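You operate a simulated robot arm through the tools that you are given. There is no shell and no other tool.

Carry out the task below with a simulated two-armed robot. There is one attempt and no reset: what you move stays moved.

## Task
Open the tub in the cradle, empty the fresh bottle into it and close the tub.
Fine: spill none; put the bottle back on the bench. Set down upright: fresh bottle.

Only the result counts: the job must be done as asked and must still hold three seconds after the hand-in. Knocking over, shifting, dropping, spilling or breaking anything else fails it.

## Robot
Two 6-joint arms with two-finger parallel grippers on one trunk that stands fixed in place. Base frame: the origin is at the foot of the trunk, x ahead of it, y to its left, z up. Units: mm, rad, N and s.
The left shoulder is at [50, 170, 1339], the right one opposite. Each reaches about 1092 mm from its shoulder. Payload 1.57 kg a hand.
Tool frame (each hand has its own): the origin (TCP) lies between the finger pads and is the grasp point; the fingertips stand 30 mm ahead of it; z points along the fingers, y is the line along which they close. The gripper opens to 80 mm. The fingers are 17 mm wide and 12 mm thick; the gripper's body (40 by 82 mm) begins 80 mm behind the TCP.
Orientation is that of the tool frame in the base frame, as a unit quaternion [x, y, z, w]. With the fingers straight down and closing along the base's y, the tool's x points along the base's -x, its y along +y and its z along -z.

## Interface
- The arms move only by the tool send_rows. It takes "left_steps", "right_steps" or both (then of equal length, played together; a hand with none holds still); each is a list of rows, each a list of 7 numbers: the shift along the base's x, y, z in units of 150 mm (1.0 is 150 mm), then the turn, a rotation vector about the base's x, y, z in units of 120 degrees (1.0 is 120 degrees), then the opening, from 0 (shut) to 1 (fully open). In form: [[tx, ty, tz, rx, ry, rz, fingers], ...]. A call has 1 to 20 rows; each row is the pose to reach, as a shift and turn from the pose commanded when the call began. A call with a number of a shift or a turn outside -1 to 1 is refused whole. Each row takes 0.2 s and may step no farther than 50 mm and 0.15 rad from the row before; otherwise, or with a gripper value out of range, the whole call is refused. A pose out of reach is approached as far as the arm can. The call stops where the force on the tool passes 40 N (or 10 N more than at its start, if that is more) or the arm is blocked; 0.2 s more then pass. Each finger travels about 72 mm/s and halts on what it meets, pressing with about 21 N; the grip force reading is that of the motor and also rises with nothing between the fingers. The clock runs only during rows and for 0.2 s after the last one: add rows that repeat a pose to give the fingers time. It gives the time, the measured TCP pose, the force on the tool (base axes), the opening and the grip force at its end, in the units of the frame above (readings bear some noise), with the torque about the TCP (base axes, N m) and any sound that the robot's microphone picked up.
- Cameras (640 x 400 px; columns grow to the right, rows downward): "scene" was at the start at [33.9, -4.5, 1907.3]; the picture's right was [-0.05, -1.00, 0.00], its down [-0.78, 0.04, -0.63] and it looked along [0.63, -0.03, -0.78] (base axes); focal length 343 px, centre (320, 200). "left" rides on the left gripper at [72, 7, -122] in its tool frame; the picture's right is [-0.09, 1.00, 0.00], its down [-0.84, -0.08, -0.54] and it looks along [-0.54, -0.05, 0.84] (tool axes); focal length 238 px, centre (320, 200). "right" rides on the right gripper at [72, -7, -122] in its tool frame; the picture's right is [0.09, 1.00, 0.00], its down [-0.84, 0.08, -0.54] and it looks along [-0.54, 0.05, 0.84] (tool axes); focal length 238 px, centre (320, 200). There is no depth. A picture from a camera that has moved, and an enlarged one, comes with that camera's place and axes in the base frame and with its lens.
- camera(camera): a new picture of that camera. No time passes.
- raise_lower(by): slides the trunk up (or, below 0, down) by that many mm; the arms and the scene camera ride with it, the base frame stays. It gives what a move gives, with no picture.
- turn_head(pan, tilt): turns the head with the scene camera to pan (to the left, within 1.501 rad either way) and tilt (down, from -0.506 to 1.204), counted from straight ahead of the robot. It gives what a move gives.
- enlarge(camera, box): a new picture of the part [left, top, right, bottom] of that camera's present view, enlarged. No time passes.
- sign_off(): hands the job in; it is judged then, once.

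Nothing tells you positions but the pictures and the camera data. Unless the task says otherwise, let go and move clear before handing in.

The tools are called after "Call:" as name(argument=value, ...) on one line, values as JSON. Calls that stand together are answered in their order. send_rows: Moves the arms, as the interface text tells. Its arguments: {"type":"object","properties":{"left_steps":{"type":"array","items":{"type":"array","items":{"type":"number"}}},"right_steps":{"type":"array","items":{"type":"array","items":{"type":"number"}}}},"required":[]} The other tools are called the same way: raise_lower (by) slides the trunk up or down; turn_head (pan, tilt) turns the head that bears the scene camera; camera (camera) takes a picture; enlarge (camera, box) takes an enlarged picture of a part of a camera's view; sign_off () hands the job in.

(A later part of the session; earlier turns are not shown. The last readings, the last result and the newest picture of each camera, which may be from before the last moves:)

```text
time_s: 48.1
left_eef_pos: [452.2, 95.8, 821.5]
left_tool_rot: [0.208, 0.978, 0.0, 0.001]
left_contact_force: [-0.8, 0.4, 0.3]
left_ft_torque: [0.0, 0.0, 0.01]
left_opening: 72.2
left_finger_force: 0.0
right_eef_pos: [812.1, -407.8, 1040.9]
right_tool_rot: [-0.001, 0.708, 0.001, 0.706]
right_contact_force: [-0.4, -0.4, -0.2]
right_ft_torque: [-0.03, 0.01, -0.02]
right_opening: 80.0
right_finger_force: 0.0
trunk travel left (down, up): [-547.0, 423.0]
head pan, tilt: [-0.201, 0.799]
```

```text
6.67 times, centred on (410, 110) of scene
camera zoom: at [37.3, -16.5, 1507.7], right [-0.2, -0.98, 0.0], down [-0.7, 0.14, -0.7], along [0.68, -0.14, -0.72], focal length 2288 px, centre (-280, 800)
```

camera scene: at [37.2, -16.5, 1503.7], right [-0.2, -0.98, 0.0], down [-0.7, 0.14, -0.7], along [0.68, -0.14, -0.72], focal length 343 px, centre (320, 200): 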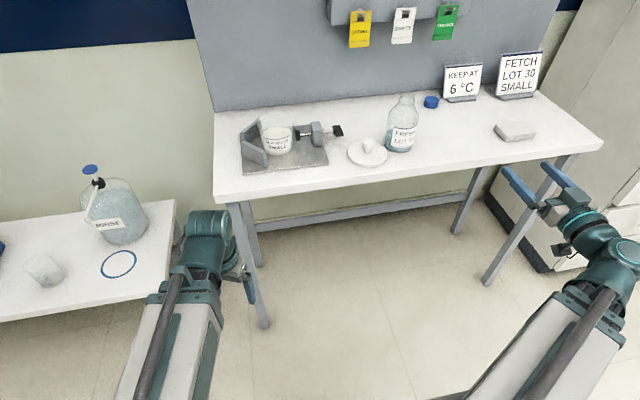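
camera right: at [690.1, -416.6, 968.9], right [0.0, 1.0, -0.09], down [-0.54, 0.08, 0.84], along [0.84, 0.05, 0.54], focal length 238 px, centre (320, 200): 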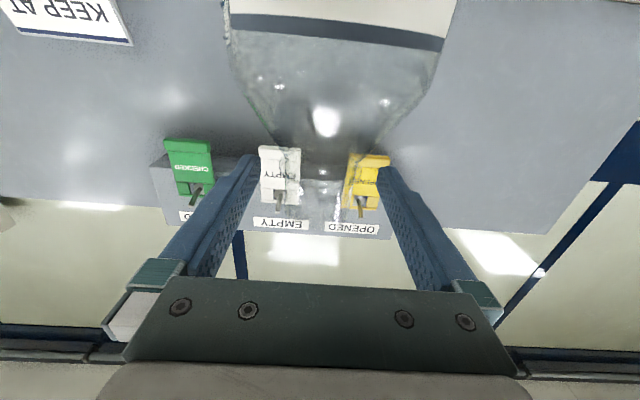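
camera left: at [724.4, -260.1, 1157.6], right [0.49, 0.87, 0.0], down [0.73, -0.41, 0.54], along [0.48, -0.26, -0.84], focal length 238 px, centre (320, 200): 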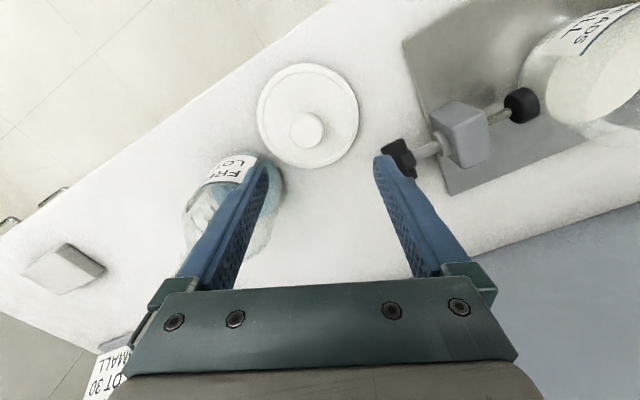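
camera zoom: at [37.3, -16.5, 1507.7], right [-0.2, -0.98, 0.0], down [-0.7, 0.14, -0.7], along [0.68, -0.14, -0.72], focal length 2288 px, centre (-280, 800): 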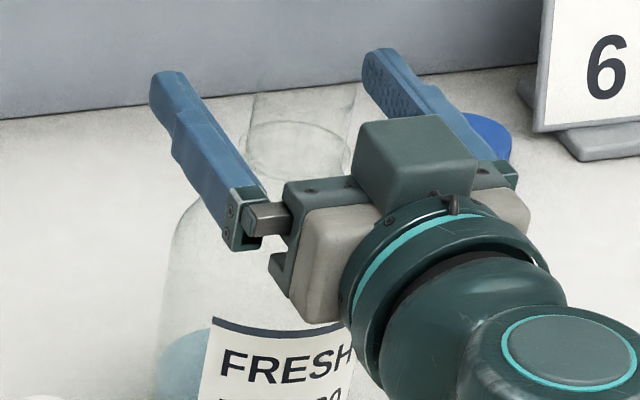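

The neck is centred between the fingers at the right depth. I'll close the right gripper on it.

Call:
send_rows(right_steps=[[0, 0, 0, 0, 0, 0, 0.75], [0, 0, 0, 0, 0, 0, 0.5], [0, 0, 0, 0, 0, 0, 0.3], [0, 0, 0, 0, 0, 0, 0], [0, 0, 0, 0, 0, 0, 0]])

Call:
enlarge(camera="right", box=[240, 110, 400, 250])

Call:
enlarge(camera="scene", box=[320, 80, 480, 190])

```text
time_s: 49.3
left_eef_pos: [452.6, 96.5, 821.9]
left_tool_rot: [0.208, 0.978, 0.001, 0.001]
left_contact_force: [-0.2, 0.0, 0.3]
left_ft_torque: [0.03, 0.02, -0.03]
left_opening: 71.6
left_finger_force: 0.1
right_eef_pos: [812.3, -408.9, 1041.1]
right_tool_rot: [-0.001, 0.708, 0.002, 0.706]
right_contact_force: [-0.6, -1.2, 0.9]
right_ft_torque: [-0.08, -0.04, 0.0]
right_opening: 39.5
right_finger_force: 20.9
trunk travel left (down, up): [-547.0, 423.0]
head pan, tilt: [-0.201, 0.799]
```

```text
2.86 times, centred on (320, 180) of right
camera zoom: at [689.9, -416.9, 968.9], right [0.0, 1.0, -0.09], down [-0.54, 0.08, 0.84], along [0.84, 0.05, 0.54], focal length 681 px, centre (320, 257)
```

zoom: 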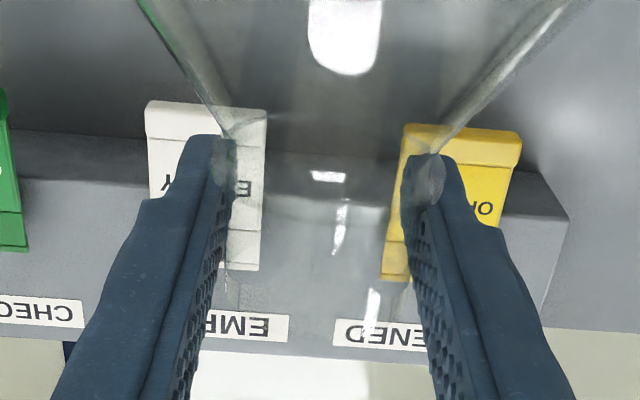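

```text
3.64 times, centred on (400, 135) of scene
camera zoom: at [37.2, -16.7, 1507.7], right [-0.2, -0.98, 0.0], down [-0.7, 0.14, -0.7], along [0.68, -0.14, -0.72], focal length 1248 px, centre (29, 436)
```

zoom: 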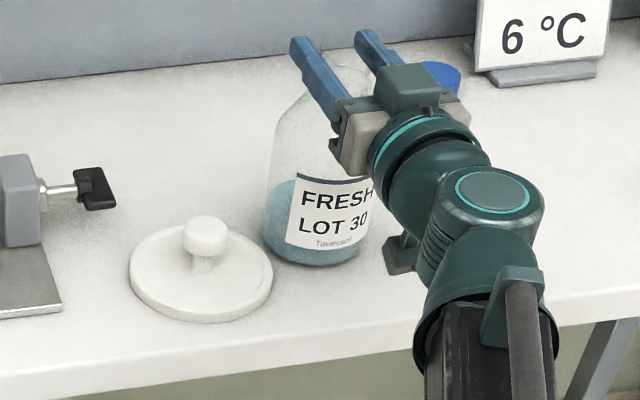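

The neck is held at 39.5 mm. I'll lift slightly and check weight and stability.

Call:
raise_lower(by=8)

Call:
enlarge(camera="scene", box=[320, 80, 480, 190])

Call:
enlarge(camera="right", box=[240, 110, 400, 250])

```text
time_s: 49.9
left_eef_pos: [452.3, 95.8, 829.3]
left_tool_rot: [0.208, 0.978, 0.001, 0.001]
left_contact_force: [-0.5, -0.4, -0.5]
left_ft_torque: [0.01, -0.02, -0.01]
left_opening: 72.1
left_finger_force: 0.0
right_eef_pos: [813.7, -409.6, 1048.0]
right_tool_rot: [-0.002, 0.708, 0.002, 0.706]
right_contact_force: [-1.1, -0.1, -4.2]
right_ft_torque: [0.02, -0.04, 0.01]
right_opening: 39.4
right_finger_force: 21.5
trunk travel left (down, up): [-555.0, 415.0]
head pan, tilt: [-0.201, 0.799]
```

```text
3.64 times, centred on (400, 135) of scene
camera zoom: at [37.9, -16.8, 1515.6], right [-0.2, -0.98, 0.0], down [-0.7, 0.14, -0.7], along [0.68, -0.14, -0.72], focal length 1248 px, centre (29, 436)
```

zoom: 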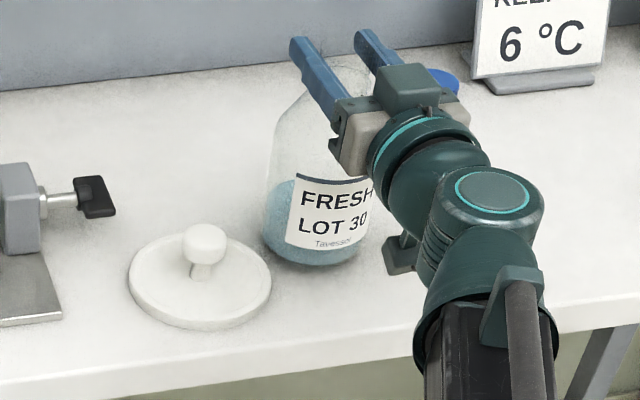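

```text
2.86 times, centred on (320, 180) of right
camera zoom: at [690.4, -416.6, 976.5], right [-0.01, 1.0, -0.09], down [-0.54, 0.07, 0.84], along [0.84, 0.05, 0.54], focal length 681 px, centre (320, 257)
```

zoom: 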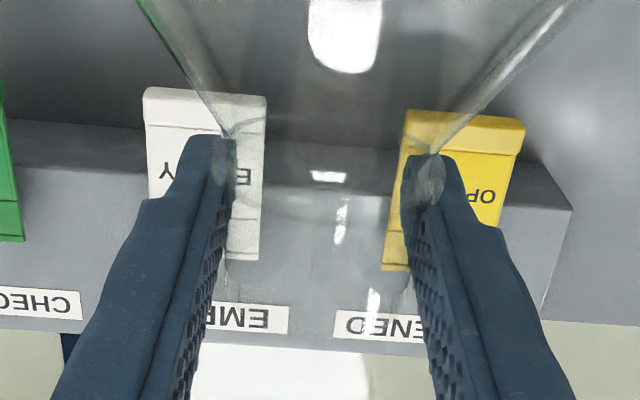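

The bottle (about 0.43 kg) lifted cleanly and stays upright. I'll raise it well above everything, and move the left hand further aside to free space for the right arm; then I'll check the tub's exact position.

Call:
raise_lower(by=95)

Call:
send_rows(left_steps=[[0, 0.3, 0, 0, 0, 0, 0.9], [0, 0.6, 0, 0, 0, 0, 0.9], [0, 0.9, 0, 0, 0, 0, 0.9], [0, 1, 0, 0, 0, 0, 0.9]])

Call:
send_rows(left_steps=[[0, 0.3, 0, 0, 0, 0, 0.9], [0, 0.6, 0, 0, 0, 0, 0.9], [-0.1, 0.9, 0, 0, 0, 0, 0.9], [-0.2, 1, 0, 0, 0, 0, 0.9]])

Call:
camera(camera="scene")

Call:
enlarge(camera="scene", box=[220, 110, 350, 200])

```text
time_s: 51.2
left_eef_pos: [453.2, 94.6, 924.3]
left_tool_rot: [0.208, 0.978, 0.001, 0.001]
left_contact_force: [-0.5, 0.0, -0.2]
left_ft_torque: [-0.02, 0.02, 0.0]
left_opening: 72.2
left_finger_force: 0.0
right_eef_pos: [813.6, -409.3, 1143.9]
right_tool_rot: [-0.002, 0.709, 0.002, 0.705]
right_contact_force: [0.5, -0.4, -4.6]
right_ft_torque: [-0.01, -0.01, -0.02]
right_opening: 39.3
right_finger_force: 21.0
trunk travel left (down, up): [-650.0, 320.0]
head pan, tilt: [-0.201, 0.799]
```

```text
time_s: 52.2
left_eef_pos: [456.7, 245.1, 925.2]
left_tool_rot: [0.208, 0.978, 0.0, 0.001]
left_contact_force: [0.4, -0.2, 0.0]
left_ft_torque: [0.02, 0.01, 0.0]
left_opening: 71.9
left_finger_force: 0.1
left hand out of reach, approached as far as the arm can: row 1
right_eef_pos: [812.2, -408.4, 1143.9]
right_tool_rot: [-0.001, 0.709, 0.001, 0.705]
right_contact_force: [-0.3, -0.1, -5.4]
right_ft_torque: [-0.01, -0.01, -0.02]
right_opening: 39.4
right_finger_force: 20.9
trunk travel left (down, up): [-650.0, 320.0]
head pan, tilt: [-0.201, 0.799]
```

```text
time_s: 53.2
left_eef_pos: [421.7, 396.0, 923.9]
left_tool_rot: [0.208, 0.978, 0.001, 0.002]
left_contact_force: [-0.7, -0.1, 0.4]
left_ft_torque: [0.01, -0.02, 0.0]
left_opening: 71.8
left_finger_force: 0.1
right_eef_pos: [813.0, -409.6, 1144.6]
right_tool_rot: [-0.002, 0.709, 0.002, 0.705]
right_contact_force: [-0.3, -0.5, -4.6]
right_ft_torque: [0.0, 0.0, -0.03]
right_opening: 39.3
right_finger_force: 20.9
trunk travel left (down, up): [-650.0, 320.0]
head pan, tilt: [-0.201, 0.799]
```

```text
taken
camera scene: at [37.6, -16.6, 1610.6], right [-0.2, -0.98, 0.0], down [-0.7, 0.14, -0.7], along [0.68, -0.14, -0.72], focal length 343 px, centre (320, 200)
```

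scene: 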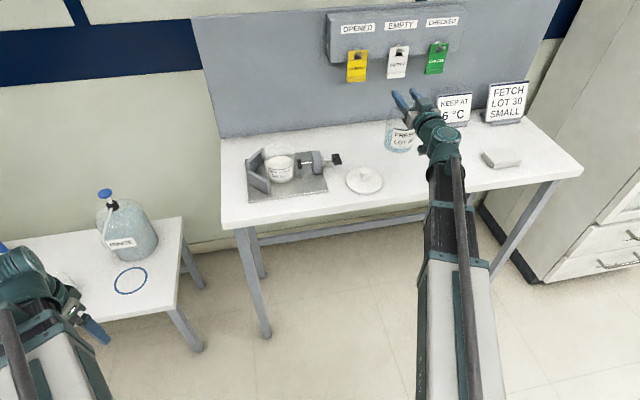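

```text
4.44 times, centred on (285, 155) of scene
camera zoom: at [37.6, -16.6, 1610.6], right [-0.2, -0.98, 0.0], down [-0.7, 0.14, -0.7], along [0.68, -0.14, -0.72], focal length 1526 px, centre (476, 400)
```

zoom: 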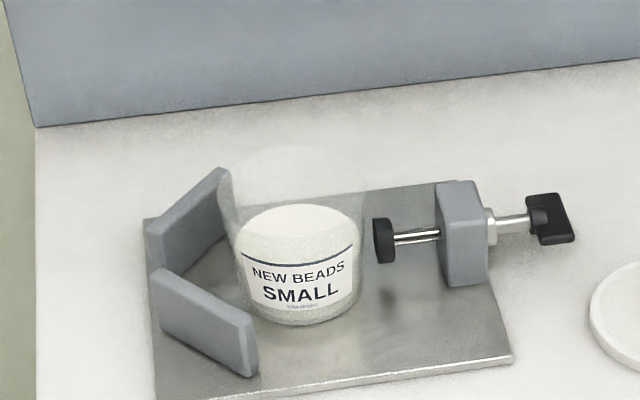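

The tub centre is at about (861, -59) with its rim near z 963, and its beads at z≈936. To pour low without the clamp in the way, I'll carry the bottle over with the hand yawed about −55°, so the bottle body lies over the clear front-right area.

Call:
send_rows(right_steps=[[0, 0.1, 0, 0, 0, -0.02, 0], [0, 0.25, 0, 0, 0, -0.045, 0], [0, 0.4, 0, 0, 0, -0.07, 0], [0, 0.55, 0, 0, 0, -0.095, 0], [0, 0.7, 0, 0, 0, -0.12, 0], [0, 0.82, 0, 0, 0, -0.14, 0], [0, 0.9, 0, 0, 0, -0.15, 0], [0, 0.9, 0, 0, 0, -0.15, 0]])

Call:
camera(camera="scene")

```text
time_s: 55.0
left_eef_pos: [422.6, 396.1, 924.2]
left_tool_rot: [0.208, 0.978, 0.001, 0.001]
left_contact_force: [0.0, 0.8, 0.5]
left_ft_torque: [-0.03, 0.02, 0.02]
left_opening: 72.0
left_finger_force: 0.1
right_eef_pos: [811.8, -274.5, 1144.2]
right_tool_rot: [0.11, 0.7, -0.109, 0.698]
right_contact_force: [0.7, 0.2, -5.2]
right_ft_torque: [0.0, 0.0, 0.01]
right_opening: 39.4
right_finger_force: 21.0
trunk travel left (down, up): [-650.0, 320.0]
head pan, tilt: [-0.201, 0.799]
```

```text
taken
camera scene: at [37.8, -16.6, 1610.6], right [-0.2, -0.98, 0.0], down [-0.7, 0.14, -0.7], along [0.68, -0.14, -0.72], focal length 343 px, centre (320, 200)
```

scene: 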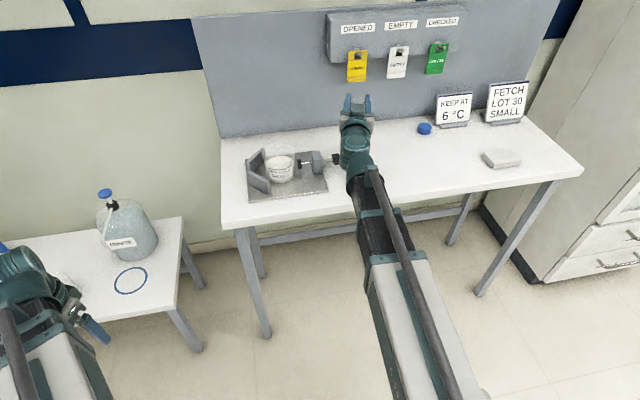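

The carry is steady. Continuing toward the tub.

Call:
send_rows(right_steps=[[0.01, 0.1, 0, 0, 0, -0.02, 0], [0.03, 0.25, 0, 0, 0, -0.045, 0], [0.05, 0.4, 0, 0, 0, -0.07, 0], [0.07, 0.55, 0, 0, 0, -0.095, 0], [0.09, 0.7, 0, 0, 0, -0.12, 0], [0.1, 0.78, 0, 0, 0, -0.14, 0], [0.1, 0.82, 0, 0, 0, -0.15, 0], [0.1, 0.82, 0, 0, 0, -0.15, 0]])

Call:
camera(camera="scene")

Call:
camera(camera="right")

```text
time_s: 56.8
left_eef_pos: [423.5, 396.2, 925.6]
left_tool_rot: [0.208, 0.978, 0.001, 0.001]
left_contact_force: [0.3, 0.5, 0.9]
left_ft_torque: [-0.05, 0.01, 0.02]
left_opening: 71.9
left_finger_force: 0.0
right_eef_pos: [827.4, -149.2, 1143.7]
right_tool_rot: [0.218, 0.674, -0.217, 0.671]
right_contact_force: [0.6, -0.6, -4.7]
right_ft_torque: [-0.04, -0.01, -0.04]
right_opening: 39.2
right_finger_force: 21.5
trunk travel left (down, up): [-650.0, 320.0]
head pan, tilt: [-0.201, 0.799]
```

```text
taken
camera scene: at [37.8, -16.5, 1610.6], right [-0.2, -0.98, 0.0], down [-0.7, 0.14, -0.7], along [0.68, -0.14, -0.72], focal length 343 px, centre (320, 200)
```

scene: 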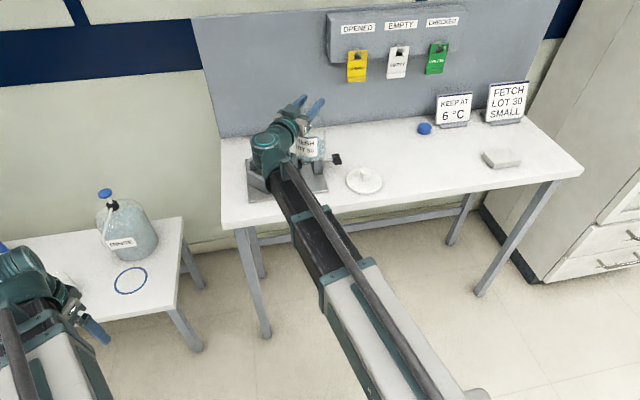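

```text
taken
camera right: at [724.2, -83.9, 1071.7], right [0.58, 0.81, -0.09], down [-0.39, 0.38, 0.84], along [0.71, -0.45, 0.54], focal length 238 px, centre (320, 200)
```

right: 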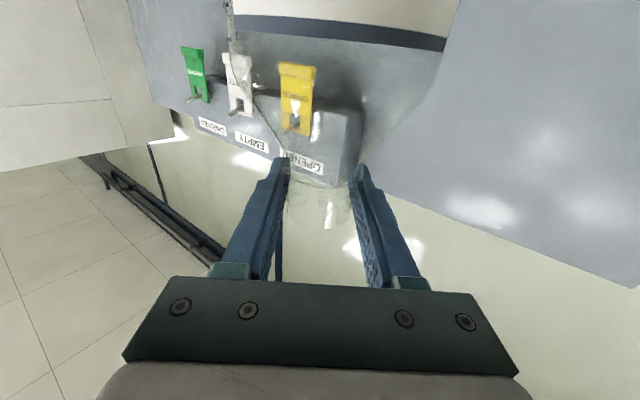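

Continuing the last stretch so the neck is just short of the tub's centre on the front-right side.

Call:
send_rows(right_steps=[[0.02, 0.1, 0, 0, 0, -0.03, 0], [0.05, 0.22, 0, 0, 0, -0.06, 0], [0.08, 0.34, 0, 0, 0, -0.09, 0], [0.1, 0.44, 0, 0, 0, -0.12, 0], [0.115, 0.5, 0, 0, 0, -0.145, 0], [0.117, 0.515, 0, 0, 0, -0.158, 0], [0.117, 0.515, 0, 0, 0, -0.158, 0]])

Call:
camera(camera="scene")

Call:
enlarge(camera="scene", box=[220, 90, 360, 210])

Call:
camera(camera="left")

```text
time_s: 58.4
left_eef_pos: [422.9, 396.0, 924.8]
left_tool_rot: [0.208, 0.978, 0.001, 0.001]
left_contact_force: [0.2, 0.3, -1.3]
left_ft_torque: [0.0, 0.0, -0.03]
left_opening: 72.1
left_finger_force: 0.0
right_eef_pos: [845.5, -73.7, 1143.5]
right_tool_rot: [0.326, 0.629, -0.325, 0.626]
right_contact_force: [-0.3, -0.6, -4.8]
right_ft_torque: [0.01, -0.02, 0.03]
right_opening: 39.1
right_finger_force: 21.1
trunk travel left (down, up): [-650.0, 320.0]
head pan, tilt: [-0.201, 0.799]
```

```text
taken
camera scene: at [37.8, -16.5, 1610.6], right [-0.2, -0.98, 0.0], down [-0.7, 0.14, -0.7], along [0.68, -0.14, -0.72], focal length 343 px, centre (320, 200)
```

scene: 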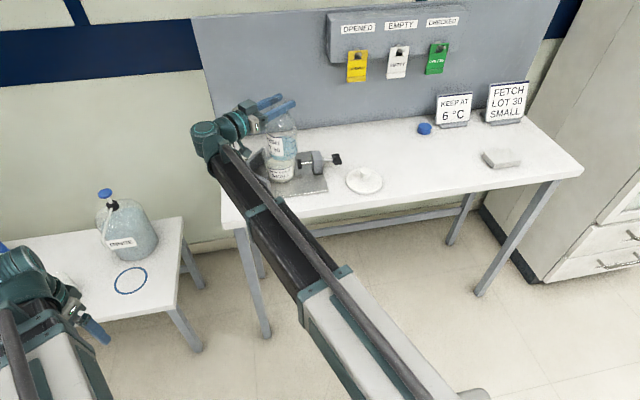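

```text
3.33 times, centred on (290, 150) of scene
camera zoom: at [37.8, -16.5, 1610.6], right [-0.2, -0.98, 0.0], down [-0.7, 0.14, -0.7], along [0.68, -0.14, -0.72], focal length 1144 px, centre (420, 367)
```

zoom: 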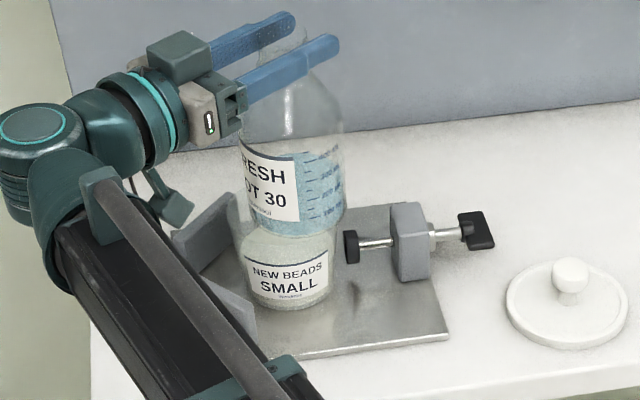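

```text
taken
camera left: at [359.8, 430.9, 1046.7], right [0.49, 0.87, 0.0], down [0.73, -0.41, 0.54], along [0.47, -0.26, -0.84], focal length 238 px, centre (320, 200)
```

left: 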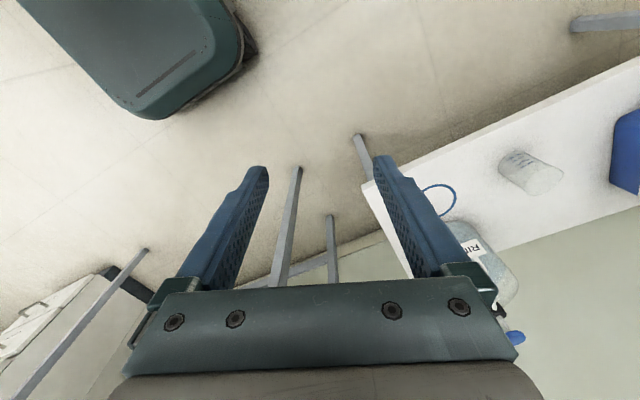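

The bottle is above the tub with a good view. I'll tilt it to 45° here (nothing should flow yet), then lower.

Call:
send_rows(right_steps=[[0, 0, 0, -0.0287, 0.041, 0, 0], [0, 0, 0, -0.0574, 0.0819, 0, 0], [0, 0, 0, -0.0861, 0.1229, 0, 0], [0, 0, 0, -0.1148, 0.1638, 0, 0], [0, 0, 0, -0.1435, 0.2048, 0, 0], [0, 0, 0, -0.1722, 0.2457, 0, 0], [0, 0, 0, -0.2, 0.286, 0, 0], [0, 0, 0, -0.215, 0.307, 0, 0], [0, 0, 0, -0.215, 0.307, 0, 0]])

Call:
enlarge(camera="scene", box=[220, 90, 360, 210])

Call:
enlarge(camera="right", box=[180, 60, 460, 300])

```text
time_s: 60.4
left_eef_pos: [422.6, 395.9, 924.4]
left_tool_rot: [0.208, 0.978, 0.001, 0.0]
left_contact_force: [0.4, -0.2, 0.3]
left_ft_torque: [0.0, -0.02, -0.02]
left_opening: 72.3
left_finger_force: 0.0
right_eef_pos: [845.1, -75.0, 1143.1]
right_tool_rot: [0.061, 0.707, -0.54, 0.452]
right_contact_force: [0.3, -0.3, -5.3]
right_ft_torque: [0.16, -0.24, 0.02]
right_opening: 39.4
right_finger_force: 21.3
trunk travel left (down, up): [-650.0, 320.0]
head pan, tilt: [-0.201, 0.799]
```

```text
3.33 times, centred on (290, 150) of scene
camera zoom: at [37.8, -16.5, 1610.6], right [-0.2, -0.98, 0.0], down [-0.7, 0.14, -0.7], along [0.68, -0.14, -0.72], focal length 1144 px, centre (420, 367)
```

zoom: 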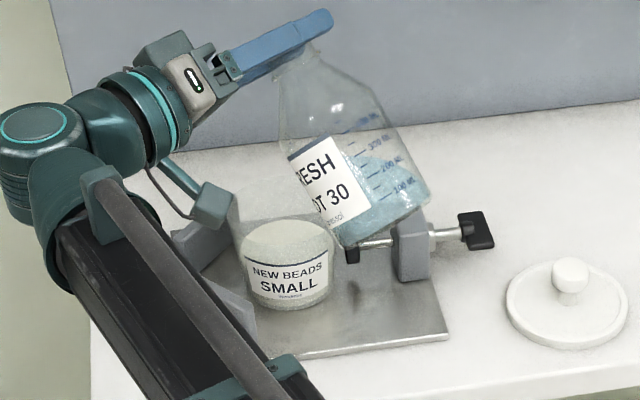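

```text
1.67 times, centred on (320, 180) of right
camera zoom: at [729.2, -6.2, 1097.2], right [0.52, 0.37, -0.77], down [0.22, 0.81, 0.54], along [0.83, -0.45, 0.34], focal length 397 px, centre (320, 233)
```

zoom: 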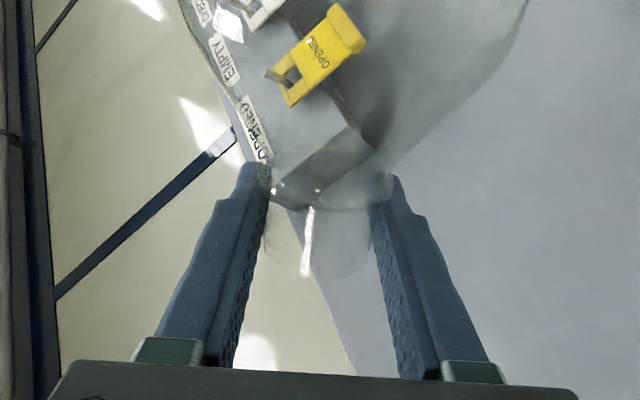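

Bottle held firmly at 45° with nothing flowing. I'll lower to about TCP 1075, then tilt to 60°.

Call:
raise_lower(by=-66)

Call:
send_rows(right_steps=[[0, 0, 0, -0.024, 0.034, 0, 0], [0, 0, 0, -0.048, 0.068, 0, 0], [0, 0, 0, -0.072, 0.102, 0, 0], [0, 0, 0, -0.072, 0.102, 0, 0]])

Call:
enlarge(camera="scene", box=[220, 70, 360, 190])

```text
time_s: 61.5
left_eef_pos: [422.8, 395.1, 858.1]
left_tool_rot: [0.208, 0.978, 0.001, 0.001]
left_contact_force: [0.2, 0.0, -0.9]
left_ft_torque: [0.03, -0.02, -0.02]
left_opening: 71.7
left_finger_force: 0.0
right_eef_pos: [844.4, -73.6, 1076.4]
right_tool_rot: [0.062, 0.706, -0.54, 0.453]
right_contact_force: [0.7, 0.1, -5.0]
right_ft_torque: [0.2, -0.25, 0.03]
right_opening: 39.2
right_finger_force: 20.6
trunk travel left (down, up): [-584.0, 386.0]
head pan, tilt: [-0.201, 0.799]
```

```text
time_s: 62.5
left_eef_pos: [422.7, 395.6, 859.2]
left_tool_rot: [0.208, 0.978, 0.001, 0.001]
left_contact_force: [-0.2, 0.4, 0.4]
left_ft_torque: [-0.08, 0.03, 0.01]
left_opening: 71.9
left_finger_force: 0.1
right_eef_pos: [846.0, -73.5, 1079.2]
right_tool_rot: [-0.03, 0.708, -0.595, 0.379]
right_contact_force: [-0.2, -0.5, -5.2]
right_ft_torque: [0.2, -0.3, 0.01]
right_opening: 39.5
right_finger_force: 20.5
trunk travel left (down, up): [-584.0, 386.0]
head pan, tilt: [-0.201, 0.799]
```

```text
3.33 times, centred on (290, 130) of scene
camera zoom: at [37.7, -16.5, 1544.6], right [-0.2, -0.98, 0.0], down [-0.7, 0.14, -0.7], along [0.68, -0.14, -0.72], focal length 1144 px, centre (420, 433)
```

zoom: 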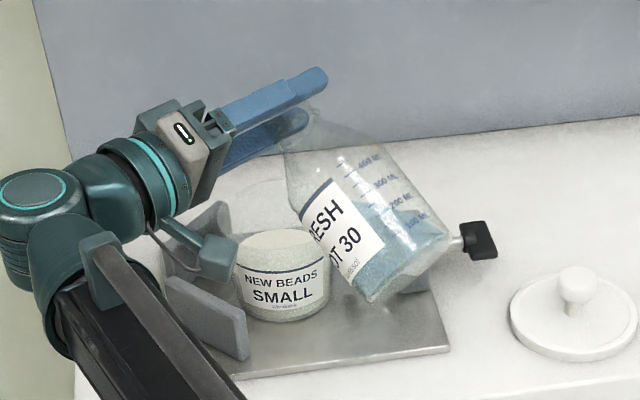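

Tilted to 60°, still nothing flowing, and clear of the tub and clamp. I'll lower another 32 mm and look.

Call:
raise_lower(by=-32)

Call:
enlarge(camera="scene", box=[220, 60, 360, 180])

Call:
camera(camera="right")

```text
time_s: 63.2
left_eef_pos: [423.3, 395.6, 826.5]
left_tool_rot: [0.208, 0.978, 0.0, 0.002]
left_contact_force: [0.1, 0.4, 0.1]
left_ft_torque: [0.0, 0.01, -0.02]
left_opening: 71.9
left_finger_force: 0.0
right_eef_pos: [847.2, -73.3, 1045.1]
right_tool_rot: [-0.031, 0.708, -0.595, 0.379]
right_contact_force: [0.0, -0.3, -5.2]
right_ft_torque: [0.18, -0.31, 0.07]
right_opening: 39.2
right_finger_force: 21.3
trunk travel left (down, up): [-552.0, 418.0]
head pan, tilt: [-0.201, 0.799]
```

```text
3.33 times, centred on (290, 120) of scene
camera zoom: at [37.6, -16.6, 1512.6], right [-0.2, -0.98, 0.0], down [-0.7, 0.14, -0.7], along [0.68, -0.14, -0.72], focal length 1144 px, centre (420, 467)
```

zoom: 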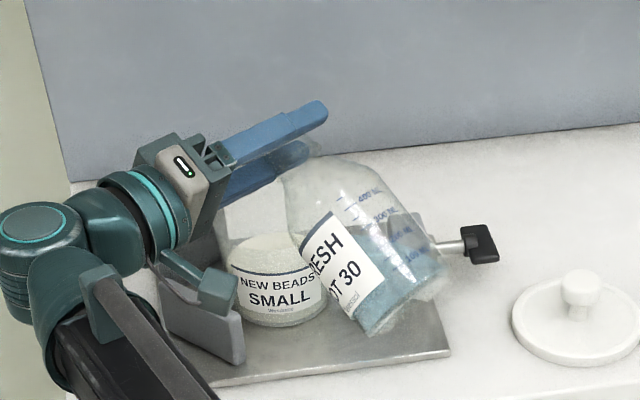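

```text
taken
camera right: at [721.6, -11.7, 1015.4], right [0.34, 0.24, -0.91], down [0.32, 0.88, 0.35], along [0.89, -0.41, 0.22], focal length 238 px, centre (320, 200)
```

right: 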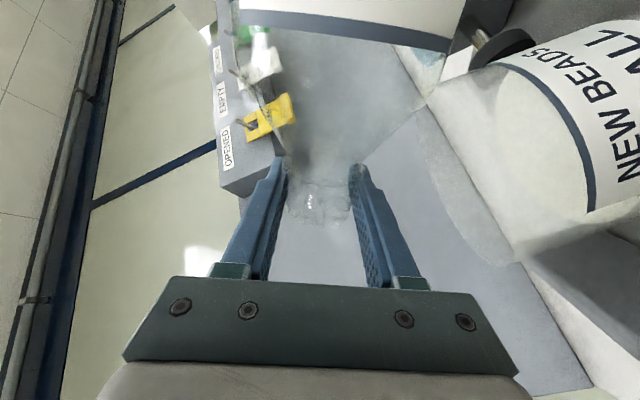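

The right camera nicely shows the bottle mouth over the tub's opening. I'll tilt on to 72° slowly and check for flow.

Call:
send_rows(right_steps=[[0, 0, 0, -0.0144, 0.0205, 0, 0], [0, 0, 0, -0.0287, 0.041, 0, 0], [0, 0, 0, -0.0431, 0.0614, 0, 0], [0, 0, 0, -0.0574, 0.0819, 0, 0], [0, 0, 0, -0.0574, 0.0819, 0, 0]])

Call:
raise_lower(by=-12)

Call:
enlarge(camera="scene", box=[220, 60, 360, 180])

Call:
camera(camera="right")

```text
time_s: 64.4
left_eef_pos: [423.4, 395.6, 826.2]
left_tool_rot: [0.208, 0.978, 0.001, 0.001]
left_contact_force: [0.7, 0.1, 0.1]
left_ft_torque: [-0.02, 0.03, 0.0]
left_opening: 71.9
left_finger_force: 0.1
right_eef_pos: [846.2, -73.7, 1045.1]
right_tool_rot: [-0.104, 0.701, -0.631, 0.314]
right_contact_force: [0.4, 0.4, -4.5]
right_ft_torque: [0.29, -0.34, 0.02]
right_opening: 39.3
right_finger_force: 21.0
trunk travel left (down, up): [-552.0, 418.0]
head pan, tilt: [-0.201, 0.799]
```

```text
time_s: 65.0
left_eef_pos: [423.3, 394.8, 814.5]
left_tool_rot: [0.209, 0.978, 0.001, 0.001]
left_contact_force: [0.9, 0.4, -0.2]
left_ft_torque: [-0.02, -0.01, 0.03]
left_opening: 72.0
left_finger_force: 0.0
right_eef_pos: [846.0, -72.0, 1033.9]
right_tool_rot: [-0.105, 0.701, -0.632, 0.314]
right_contact_force: [0.1, -0.2, -4.9]
right_ft_torque: [0.24, -0.31, -0.01]
right_opening: 39.0
right_finger_force: 20.9
trunk travel left (down, up): [-540.0, 430.0]
head pan, tilt: [-0.201, 0.799]
```

```text
3.33 times, centred on (290, 120) of scene
camera zoom: at [37.6, -16.5, 1500.6], right [-0.2, -0.98, 0.0], down [-0.7, 0.14, -0.7], along [0.68, -0.14, -0.72], focal length 1144 px, centre (420, 467)
```

zoom: 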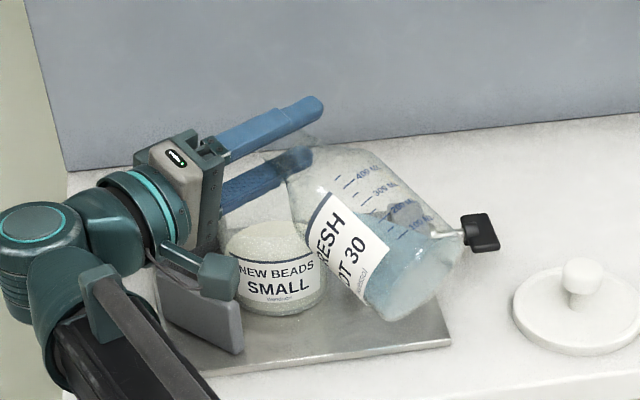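

```text
taken
camera right: at [717.9, -14.2, 1017.6], right [0.18, 0.13, -0.98], down [0.36, 0.91, 0.19], along [0.91, -0.39, 0.12], focal length 238 px, centre (320, 200)
```

right: 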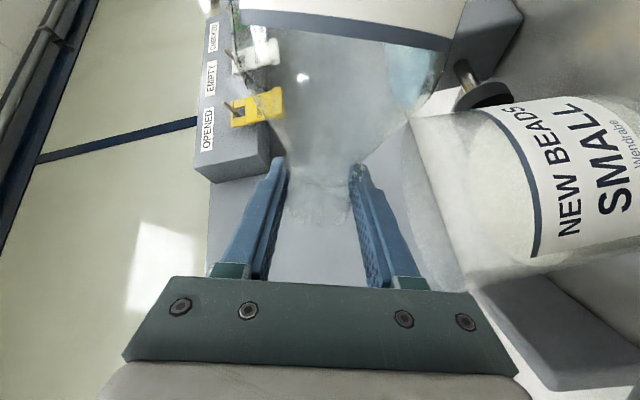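

The contents are now near the shoulder and the mouth is well inside the rim. I'll continue tilting in small increments to about 84°, checking flow.

Call:
send_rows(right_steps=[[0, 0, 0, -0.0144, 0.0205, 0, 0], [0, 0, 0, -0.0287, 0.041, 0, 0], [0, 0, 0, -0.0431, 0.0614, 0, 0], [0, 0, 0, -0.0574, 0.0819, 0, 0], [0, 0, 0, -0.0574, 0.0819, 0, 0]])

Call:
camera(camera="right")

Call:
enlarge(camera="scene", box=[220, 60, 360, 180])

```text
time_s: 66.2
left_eef_pos: [423.1, 394.9, 813.9]
left_tool_rot: [0.208, 0.978, 0.0, 0.001]
left_contact_force: [0.1, -0.5, 0.4]
left_ft_torque: [-0.02, -0.01, 0.0]
left_opening: 72.4
left_finger_force: 0.1
right_eef_pos: [845.9, -73.3, 1034.7]
right_tool_rot: [-0.168, 0.686, -0.66, 0.256]
right_contact_force: [-0.2, 0.1, -4.5]
right_ft_torque: [0.24, -0.36, 0.03]
right_opening: 39.3
right_finger_force: 20.9
trunk travel left (down, up): [-540.0, 430.0]
head pan, tilt: [-0.201, 0.799]
```

```text
taken
camera right: at [716.8, -15.4, 1031.3], right [0.03, 0.02, -1.0], down [0.38, 0.92, 0.03], along [0.92, -0.38, 0.02], focal length 238 px, centre (320, 200)
```

right: 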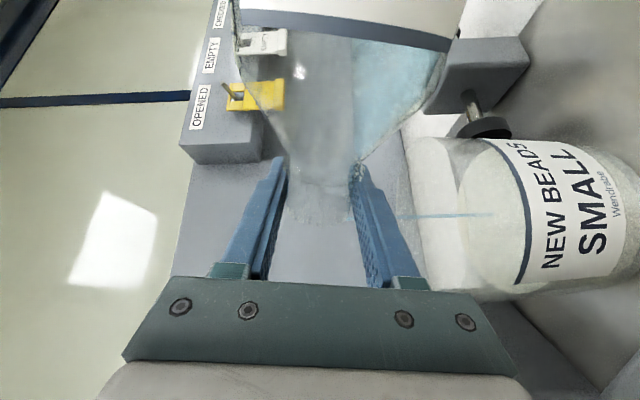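

```text
3.33 times, centred on (290, 120) of scene
camera zoom: at [37.7, -16.5, 1500.6], right [-0.2, -0.98, 0.0], down [-0.7, 0.14, -0.7], along [0.68, -0.14, -0.72], focal length 1144 px, centre (420, 467)
```

zoom: 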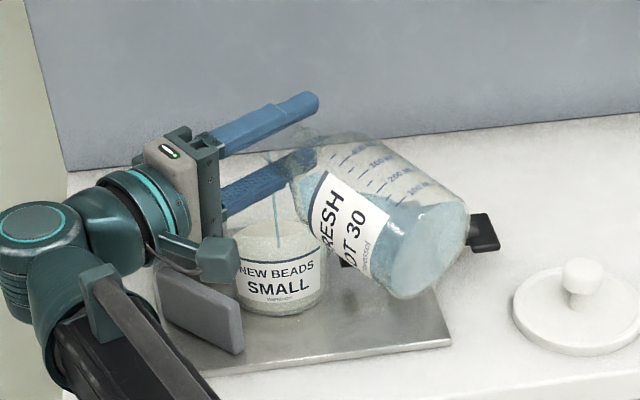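

A thin blue stream is falling into the centre of the tub — it's a liquid. I'll hold a moment, then keep tilting slowly.

Call:
send_rows(right_steps=[[0, 0, 0, 0, 0, 0, 0], [0, 0, 0, 0, 0, 0, 0], [0, 0, 0, -0.0072, 0.0102, 0, 0], [0, 0, 0, -0.0072, 0.0102, 0, 0], [0, 0, 0, -0.0144, 0.0205, 0, 0], [0, 0, 0, -0.0144, 0.0205, 0, 0]])

Call:
camera(camera="right")

Call:
enlarge(camera="scene", box=[220, 60, 360, 180])

```text
time_s: 67.6
left_eef_pos: [424.5, 395.3, 814.2]
left_tool_rot: [0.208, 0.978, 0.0, 0.001]
left_contact_force: [-0.4, 0.0, 1.0]
left_ft_torque: [0.0, -0.01, -0.03]
left_opening: 72.0
left_finger_force: 0.0
right_eef_pos: [846.5, -72.4, 1035.3]
right_tool_rot: [-0.167, 0.686, -0.66, 0.256]
right_contact_force: [0.1, 0.1, -4.5]
right_ft_torque: [0.25, -0.37, 0.0]
right_opening: 39.1
right_finger_force: 20.8
right hand out of reach, approached as far as the arm can: row 3, 4, 5, 6
trunk travel left (down, up): [-540.0, 430.0]
head pan, tilt: [-0.201, 0.799]
```

```text
taken
camera right: at [716.8, -15.4, 1031.3], right [0.03, 0.02, -1.0], down [0.38, 0.92, 0.03], along [0.92, -0.38, 0.02], focal length 238 px, centre (320, 200)
```

right: 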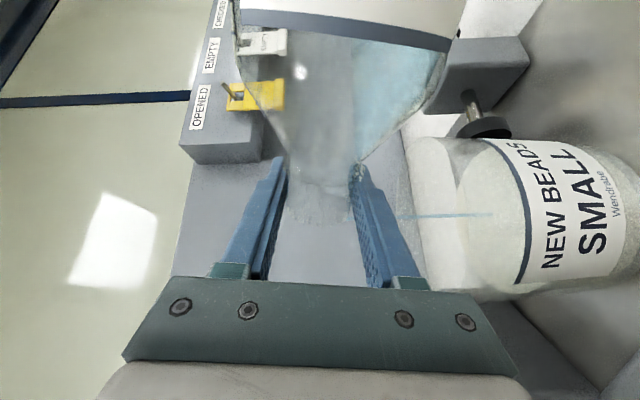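

```text
3.33 times, centred on (290, 120) of scene
camera zoom: at [37.7, -16.5, 1500.6], right [-0.2, -0.98, 0.0], down [-0.7, 0.14, -0.7], along [0.68, -0.14, -0.72], focal length 1144 px, centre (420, 467)
```

zoom: 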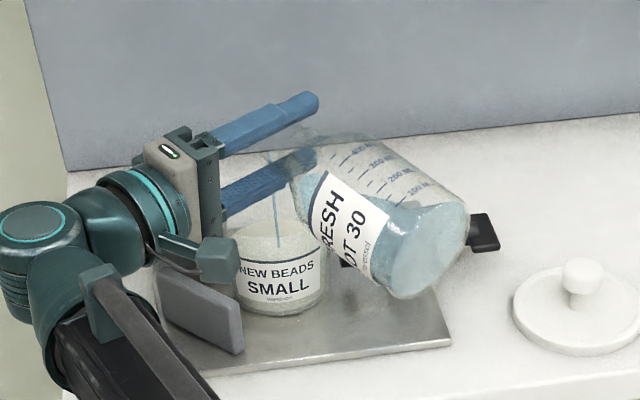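

The roll joint has reached its limit at about 84°, so I can't finish pouring in this direction. I'll roll back to stop the trickle, raise, bring the bottle upright, and pour by rolling the other way, which has far more range.

Call:
send_rows(right_steps=[[0, 0, 0, 0.0239, -0.0341, 0, 0], [0, 0, 0, 0.0478, -0.0683, 0, 0], [0, 0, 0, 0.0478, -0.0683, 0, 0], [0, 0, 0, 0.0478, -0.0683, 0, 0]])

Call:
camera(camera="right")

```text
time_s: 68.6
left_eef_pos: [421.9, 396.0, 814.5]
left_tool_rot: [0.208, 0.978, 0.001, 0.001]
left_contact_force: [-0.4, -0.3, -0.6]
left_ft_torque: [-0.02, -0.03, 0.0]
left_opening: 72.0
left_finger_force: 0.1
right_eef_pos: [847.6, -74.0, 1034.0]
right_tool_rot: [-0.106, 0.7, -0.634, 0.311]
right_contact_force: [0.2, -0.3, -4.7]
right_ft_torque: [0.21, -0.33, -0.02]
right_opening: 39.4
right_finger_force: 21.2
trunk travel left (down, up): [-540.0, 430.0]
head pan, tilt: [-0.201, 0.799]
```

```text
taken
camera right: at [718.4, -14.7, 1018.4], right [0.17, 0.12, -0.98], down [0.36, 0.91, 0.18], along [0.92, -0.39, 0.11], focal length 238 px, centre (320, 200)
```

right: 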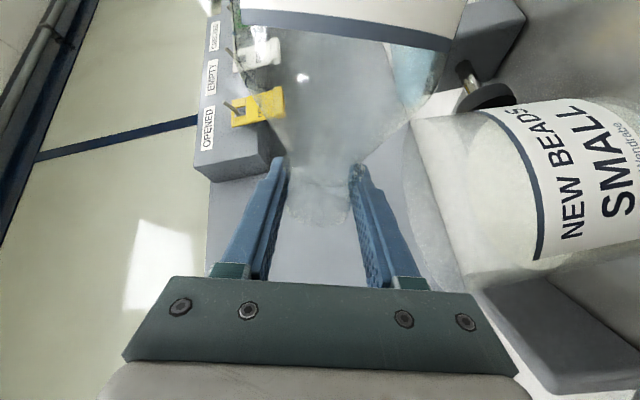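

The flow has stopped. Raising now and returning the bottle upright.

Call:
raise_lower(by=112)

Call:
send_rows(right_steps=[[0, 0, 0, 0.0287, -0.041, 0, 0], [0, 0, 0, 0.0574, -0.0819, 0, 0], [0, 0, 0, 0.0861, -0.1229, 0, 0], [0, 0, 0, 0.1148, -0.1638, 0, 0], [0, 0, 0, 0.1435, -0.2048, 0, 0], [0, 0, 0, 0.1722, -0.2457, 0, 0], [0, 0, 0, 0.2009, -0.2867, 0, 0], [0, 0, 0, 0.2296, -0.3276, 0, 0], [0, 0, 0, 0.2583, -0.3686, 0, 0], [0, 0, 0, 0.287, -0.4095, 0, 0], [0, 0, 0, 0.3157, -0.4505, 0, 0], [0, 0, 0, 0.344, -0.491, 0, 0], [0, 0, 0, 0.344, -0.491, 0, 0]])

Call:
camera(camera="right")

Call:
enlarge(camera="scene", box=[220, 90, 360, 210])

```text
time_s: 70.0
left_eef_pos: [423.4, 395.7, 926.8]
left_tool_rot: [0.207, 0.978, 0.001, 0.002]
left_contact_force: [-0.6, -0.4, 0.4]
left_ft_torque: [0.03, 0.0, 0.01]
left_opening: 72.0
left_finger_force: 0.1
right_eef_pos: [845.5, -73.8, 1146.6]
right_tool_rot: [-0.107, 0.699, -0.634, 0.312]
right_contact_force: [0.6, -0.1, -4.6]
right_ft_torque: [0.24, -0.34, 0.03]
right_opening: 39.3
right_finger_force: 20.9
trunk travel left (down, up): [-652.0, 318.0]
head pan, tilt: [-0.201, 0.799]
```

```text
time_s: 72.8
left_eef_pos: [423.0, 395.7, 926.7]
left_tool_rot: [0.209, 0.978, 0.0, 0.002]
left_contact_force: [-0.4, 0.7, -0.2]
left_ft_torque: [-0.02, 0.01, -0.03]
left_opening: 72.1
left_finger_force: 0.1
right_eef_pos: [845.8, -73.3, 1145.9]
right_tool_rot: [0.324, 0.629, -0.328, 0.626]
right_contact_force: [0.0, 0.2, -4.0]
right_ft_torque: [-0.02, 0.02, 0.02]
right_opening: 39.1
right_finger_force: 21.2
trunk travel left (down, up): [-652.0, 318.0]
head pan, tilt: [-0.201, 0.799]
```

```text
taken
camera right: at [770.4, 22.0, 1073.8], right [0.81, 0.57, -0.1], down [-0.24, 0.49, 0.84], along [0.53, -0.66, 0.54], focal length 238 px, centre (320, 200)
```

right: 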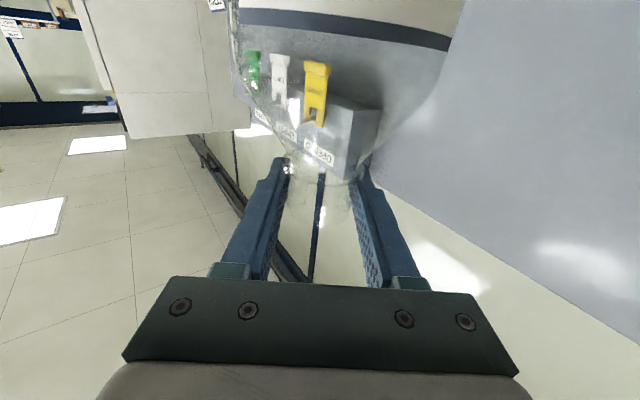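

```text
3.33 times, centred on (290, 150) of scene
camera zoom: at [37.8, -16.5, 1612.6], right [-0.2, -0.98, 0.0], down [-0.7, 0.14, -0.7], along [0.68, -0.14, -0.72], focal length 1144 px, centre (420, 367)
```

zoom: 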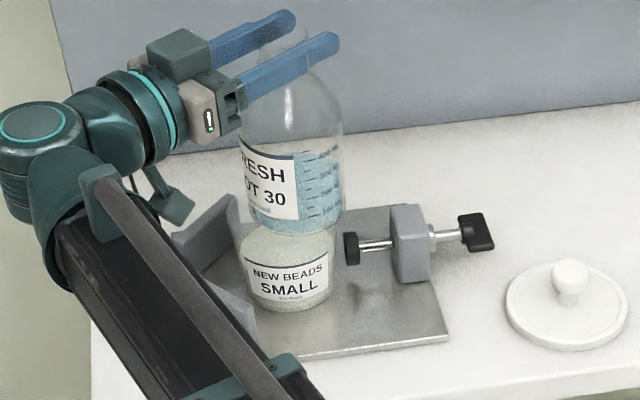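

Upright again, grip unchanged. I'll shift to the far-left side of the tub's centre and tilt to 72° the other way.

Call:
send_rows(right_steps=[[0.07, 0.06, 0, 0, 0, 0, 0], [0.15, 0.12, 0, 0, 0, 0, 0], [0.22, 0.18, 0, 0, 0, 0, 0], [0.22, 0.18, 0, 0.0287, -0.041, 0, 0], [0.22, 0.18, 0, 0.0574, -0.0819, 0, 0], [0.22, 0.18, 0, 0.0861, -0.1229, 0, 0], [0.22, 0.18, 0, 0.1148, -0.1638, 0, 0], [0.22, 0.18, 0, 0.1435, -0.2048, 0, 0], [0.22, 0.18, 0, 0.1722, -0.2457, 0, 0], [0.22, 0.18, 0, 0.2009, -0.2867, 0, 0], [0.22, 0.18, 0, 0.2009, -0.2867, 0, 0]])

Call:
camera(camera="right")

Call:
enlarge(camera="scene", box=[200, 80, 360, 200])

```text
time_s: 75.2
left_eef_pos: [424.2, 396.0, 926.1]
left_tool_rot: [0.208, 0.978, 0.001, 0.001]
left_contact_force: [-0.3, 1.3, 0.4]
left_ft_torque: [-0.01, 0.0, 0.02]
left_opening: 72.0
left_finger_force: 0.1
right_eef_pos: [878.6, -47.6, 1146.2]
right_tool_rot: [0.527, 0.472, -0.082, 0.701]
right_contact_force: [-0.3, -1.0, -5.2]
right_ft_torque: [-0.2, 0.23, 0.02]
right_opening: 39.3
right_finger_force: 21.3
trunk travel left (down, up): [-652.0, 318.0]
head pan, tilt: [-0.201, 0.799]
```

```text
taken
camera right: at [843.3, 76.5, 1087.4], right [0.66, 0.46, 0.59], down [-0.72, 0.16, 0.68], along [0.22, -0.87, 0.43], focal length 238 px, centre (320, 200)
```

right: 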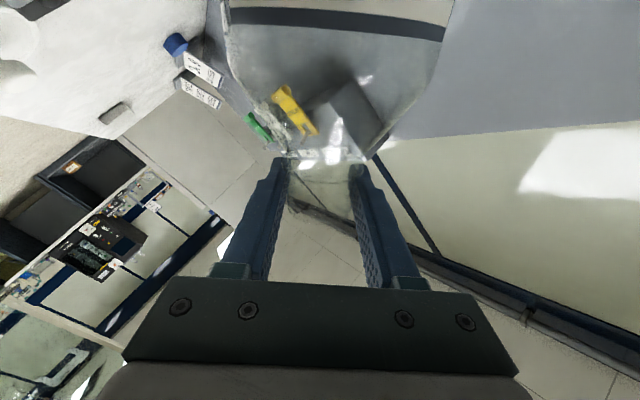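

```text
3.33 times, centred on (280, 140) of scene
camera zoom: at [37.9, -16.4, 1612.6], right [-0.2, -0.98, 0.0], down [-0.7, 0.14, -0.7], along [0.68, -0.14, -0.72], focal length 1144 px, centre (453, 400)
```

zoom: 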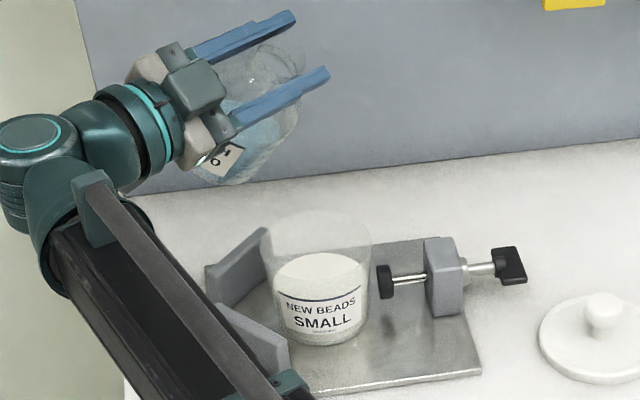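

Good, the mouth now faces the camera over the tub. Tilting to 72°, then lowering in two stages.

Call:
send_rows(right_steps=[[0, 0, 0, 0.0287, -0.041, 0, 0], [0, 0, 0, 0.0574, -0.0819, 0, 0], [0, 0, 0, 0.0861, -0.1229, 0, 0], [0, 0, 0, 0.1148, -0.1638, 0, 0], [0, 0, 0, 0.1435, -0.2048, 0, 0], [0, 0, 0, 0.1435, -0.2048, 0, 0]])

Call:
raise_lower(by=-75)

Call:
camera(camera="right")

Call:
enlarge(camera="scene", box=[200, 60, 360, 180])

```text
time_s: 76.7
left_eef_pos: [423.4, 396.4, 927.0]
left_tool_rot: [0.208, 0.978, 0.0, 0.001]
left_contact_force: [0.6, 0.3, 0.3]
left_ft_torque: [-0.02, 0.02, 0.01]
left_opening: 72.0
left_finger_force: 0.0
right_eef_pos: [880.5, -47.0, 1145.8]
right_tool_rot: [0.632, 0.319, 0.102, 0.699]
right_contact_force: [0.0, -0.7, -5.5]
right_ft_torque: [-0.24, 0.33, 0.01]
right_opening: 39.2
right_finger_force: 21.3
trunk travel left (down, up): [-652.0, 318.0]
head pan, tilt: [-0.201, 0.799]
```

```text
time_s: 77.8
left_eef_pos: [422.8, 394.5, 851.2]
left_tool_rot: [0.207, 0.978, 0.001, 0.001]
left_contact_force: [0.7, 0.3, 1.5]
left_ft_torque: [-0.04, 0.0, 0.0]
left_opening: 72.0
left_finger_force: 0.0
right_eef_pos: [880.6, -48.4, 1071.3]
right_tool_rot: [0.631, 0.32, 0.102, 0.699]
right_contact_force: [0.4, 1.2, -4.3]
right_ft_torque: [-0.24, 0.33, 0.02]
right_opening: 39.5
right_finger_force: 21.0
trunk travel left (down, up): [-577.0, 393.0]
head pan, tilt: [-0.201, 0.799]
```

```text
taken
camera right: at [863.9, 89.9, 1041.8], right [0.33, 0.23, 0.91], down [-0.94, 0.0, 0.34], along [0.08, -0.97, 0.22], focal length 238 px, centre (320, 200)
```

right: 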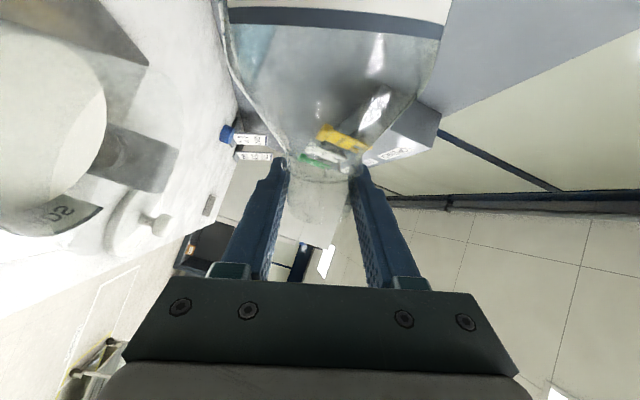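

```text
3.33 times, centred on (280, 120) of scene
camera zoom: at [37.7, -16.5, 1537.7], right [-0.2, -0.98, 0.0], down [-0.7, 0.14, -0.7], along [0.68, -0.14, -0.72], focal length 1144 px, centre (453, 467)
```

zoom: 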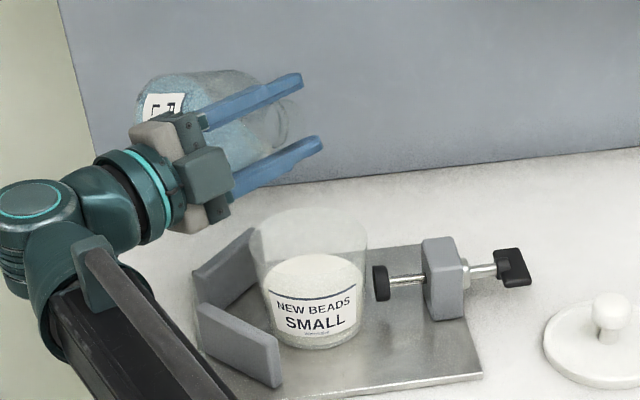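

The mouth's lower lip is directly above the tub's centre. Lowering 29 mm more, then tilting on slowly.

Call:
raise_lower(by=-29)

Call:
send_rows(right_steps=[[0, 0, 0, 0.0144, -0.0205, 0, 0], [0, 0, 0, 0.0287, -0.041, 0, 0], [0, 0, 0, 0.0431, -0.0614, 0, 0], [0, 0, 0, 0.0431, -0.0614, 0, 0]])

Call:
camera(camera="right")

Call:
enlarge(camera="scene", box=[200, 50, 360, 170])

```text
time_s: 78.5
left_eef_pos: [422.3, 395.8, 823.6]
left_tool_rot: [0.207, 0.978, 0.001, 0.001]
left_contact_force: [0.8, -0.2, -0.4]
left_ft_torque: [-0.02, 0.01, 0.0]
left_opening: 71.9
left_finger_force: 0.0
right_eef_pos: [881.3, -47.5, 1042.0]
right_tool_rot: [0.632, 0.319, 0.103, 0.699]
right_contact_force: [-0.3, 0.5, -3.4]
right_ft_torque: [-0.24, 0.32, -0.02]
right_opening: 39.6
right_finger_force: 20.7
trunk travel left (down, up): [-548.0, 422.0]
head pan, tilt: [-0.201, 0.799]
```

```text
time_s: 79.5
left_eef_pos: [423.6, 395.2, 823.1]
left_tool_rot: [0.208, 0.978, 0.001, 0.002]
left_contact_force: [-0.8, 0.4, -0.6]
left_ft_torque: [-0.01, -0.01, -0.03]
left_opening: 72.2
left_finger_force: 0.1
right_eef_pos: [880.4, -47.0, 1043.1]
right_tool_rot: [0.654, 0.269, 0.158, 0.689]
right_contact_force: [-0.1, -0.5, -5.3]
right_ft_torque: [-0.27, 0.31, 0.02]
right_opening: 39.3
right_finger_force: 21.3
trunk travel left (down, up): [-548.0, 422.0]
head pan, tilt: [-0.201, 0.799]
```

```text
taken
camera right: at [867.0, 92.2, 1023.4], right [0.21, 0.15, 0.97], down [-0.98, -0.03, 0.21], along [0.06, -0.99, 0.14], focal length 238 px, centre (320, 200)
```

right: 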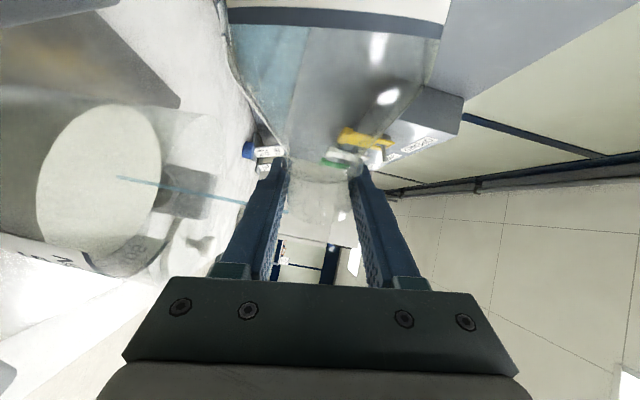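

```text
3.33 times, centred on (280, 110) of scene
camera zoom: at [37.8, -16.4, 1508.6], right [-0.2, -0.98, 0.0], down [-0.7, 0.14, -0.7], along [0.68, -0.14, -0.72], focal length 1144 px, centre (453, 500)
```

zoom: 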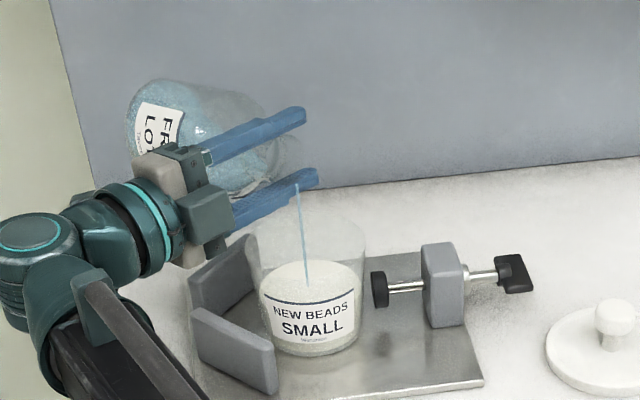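

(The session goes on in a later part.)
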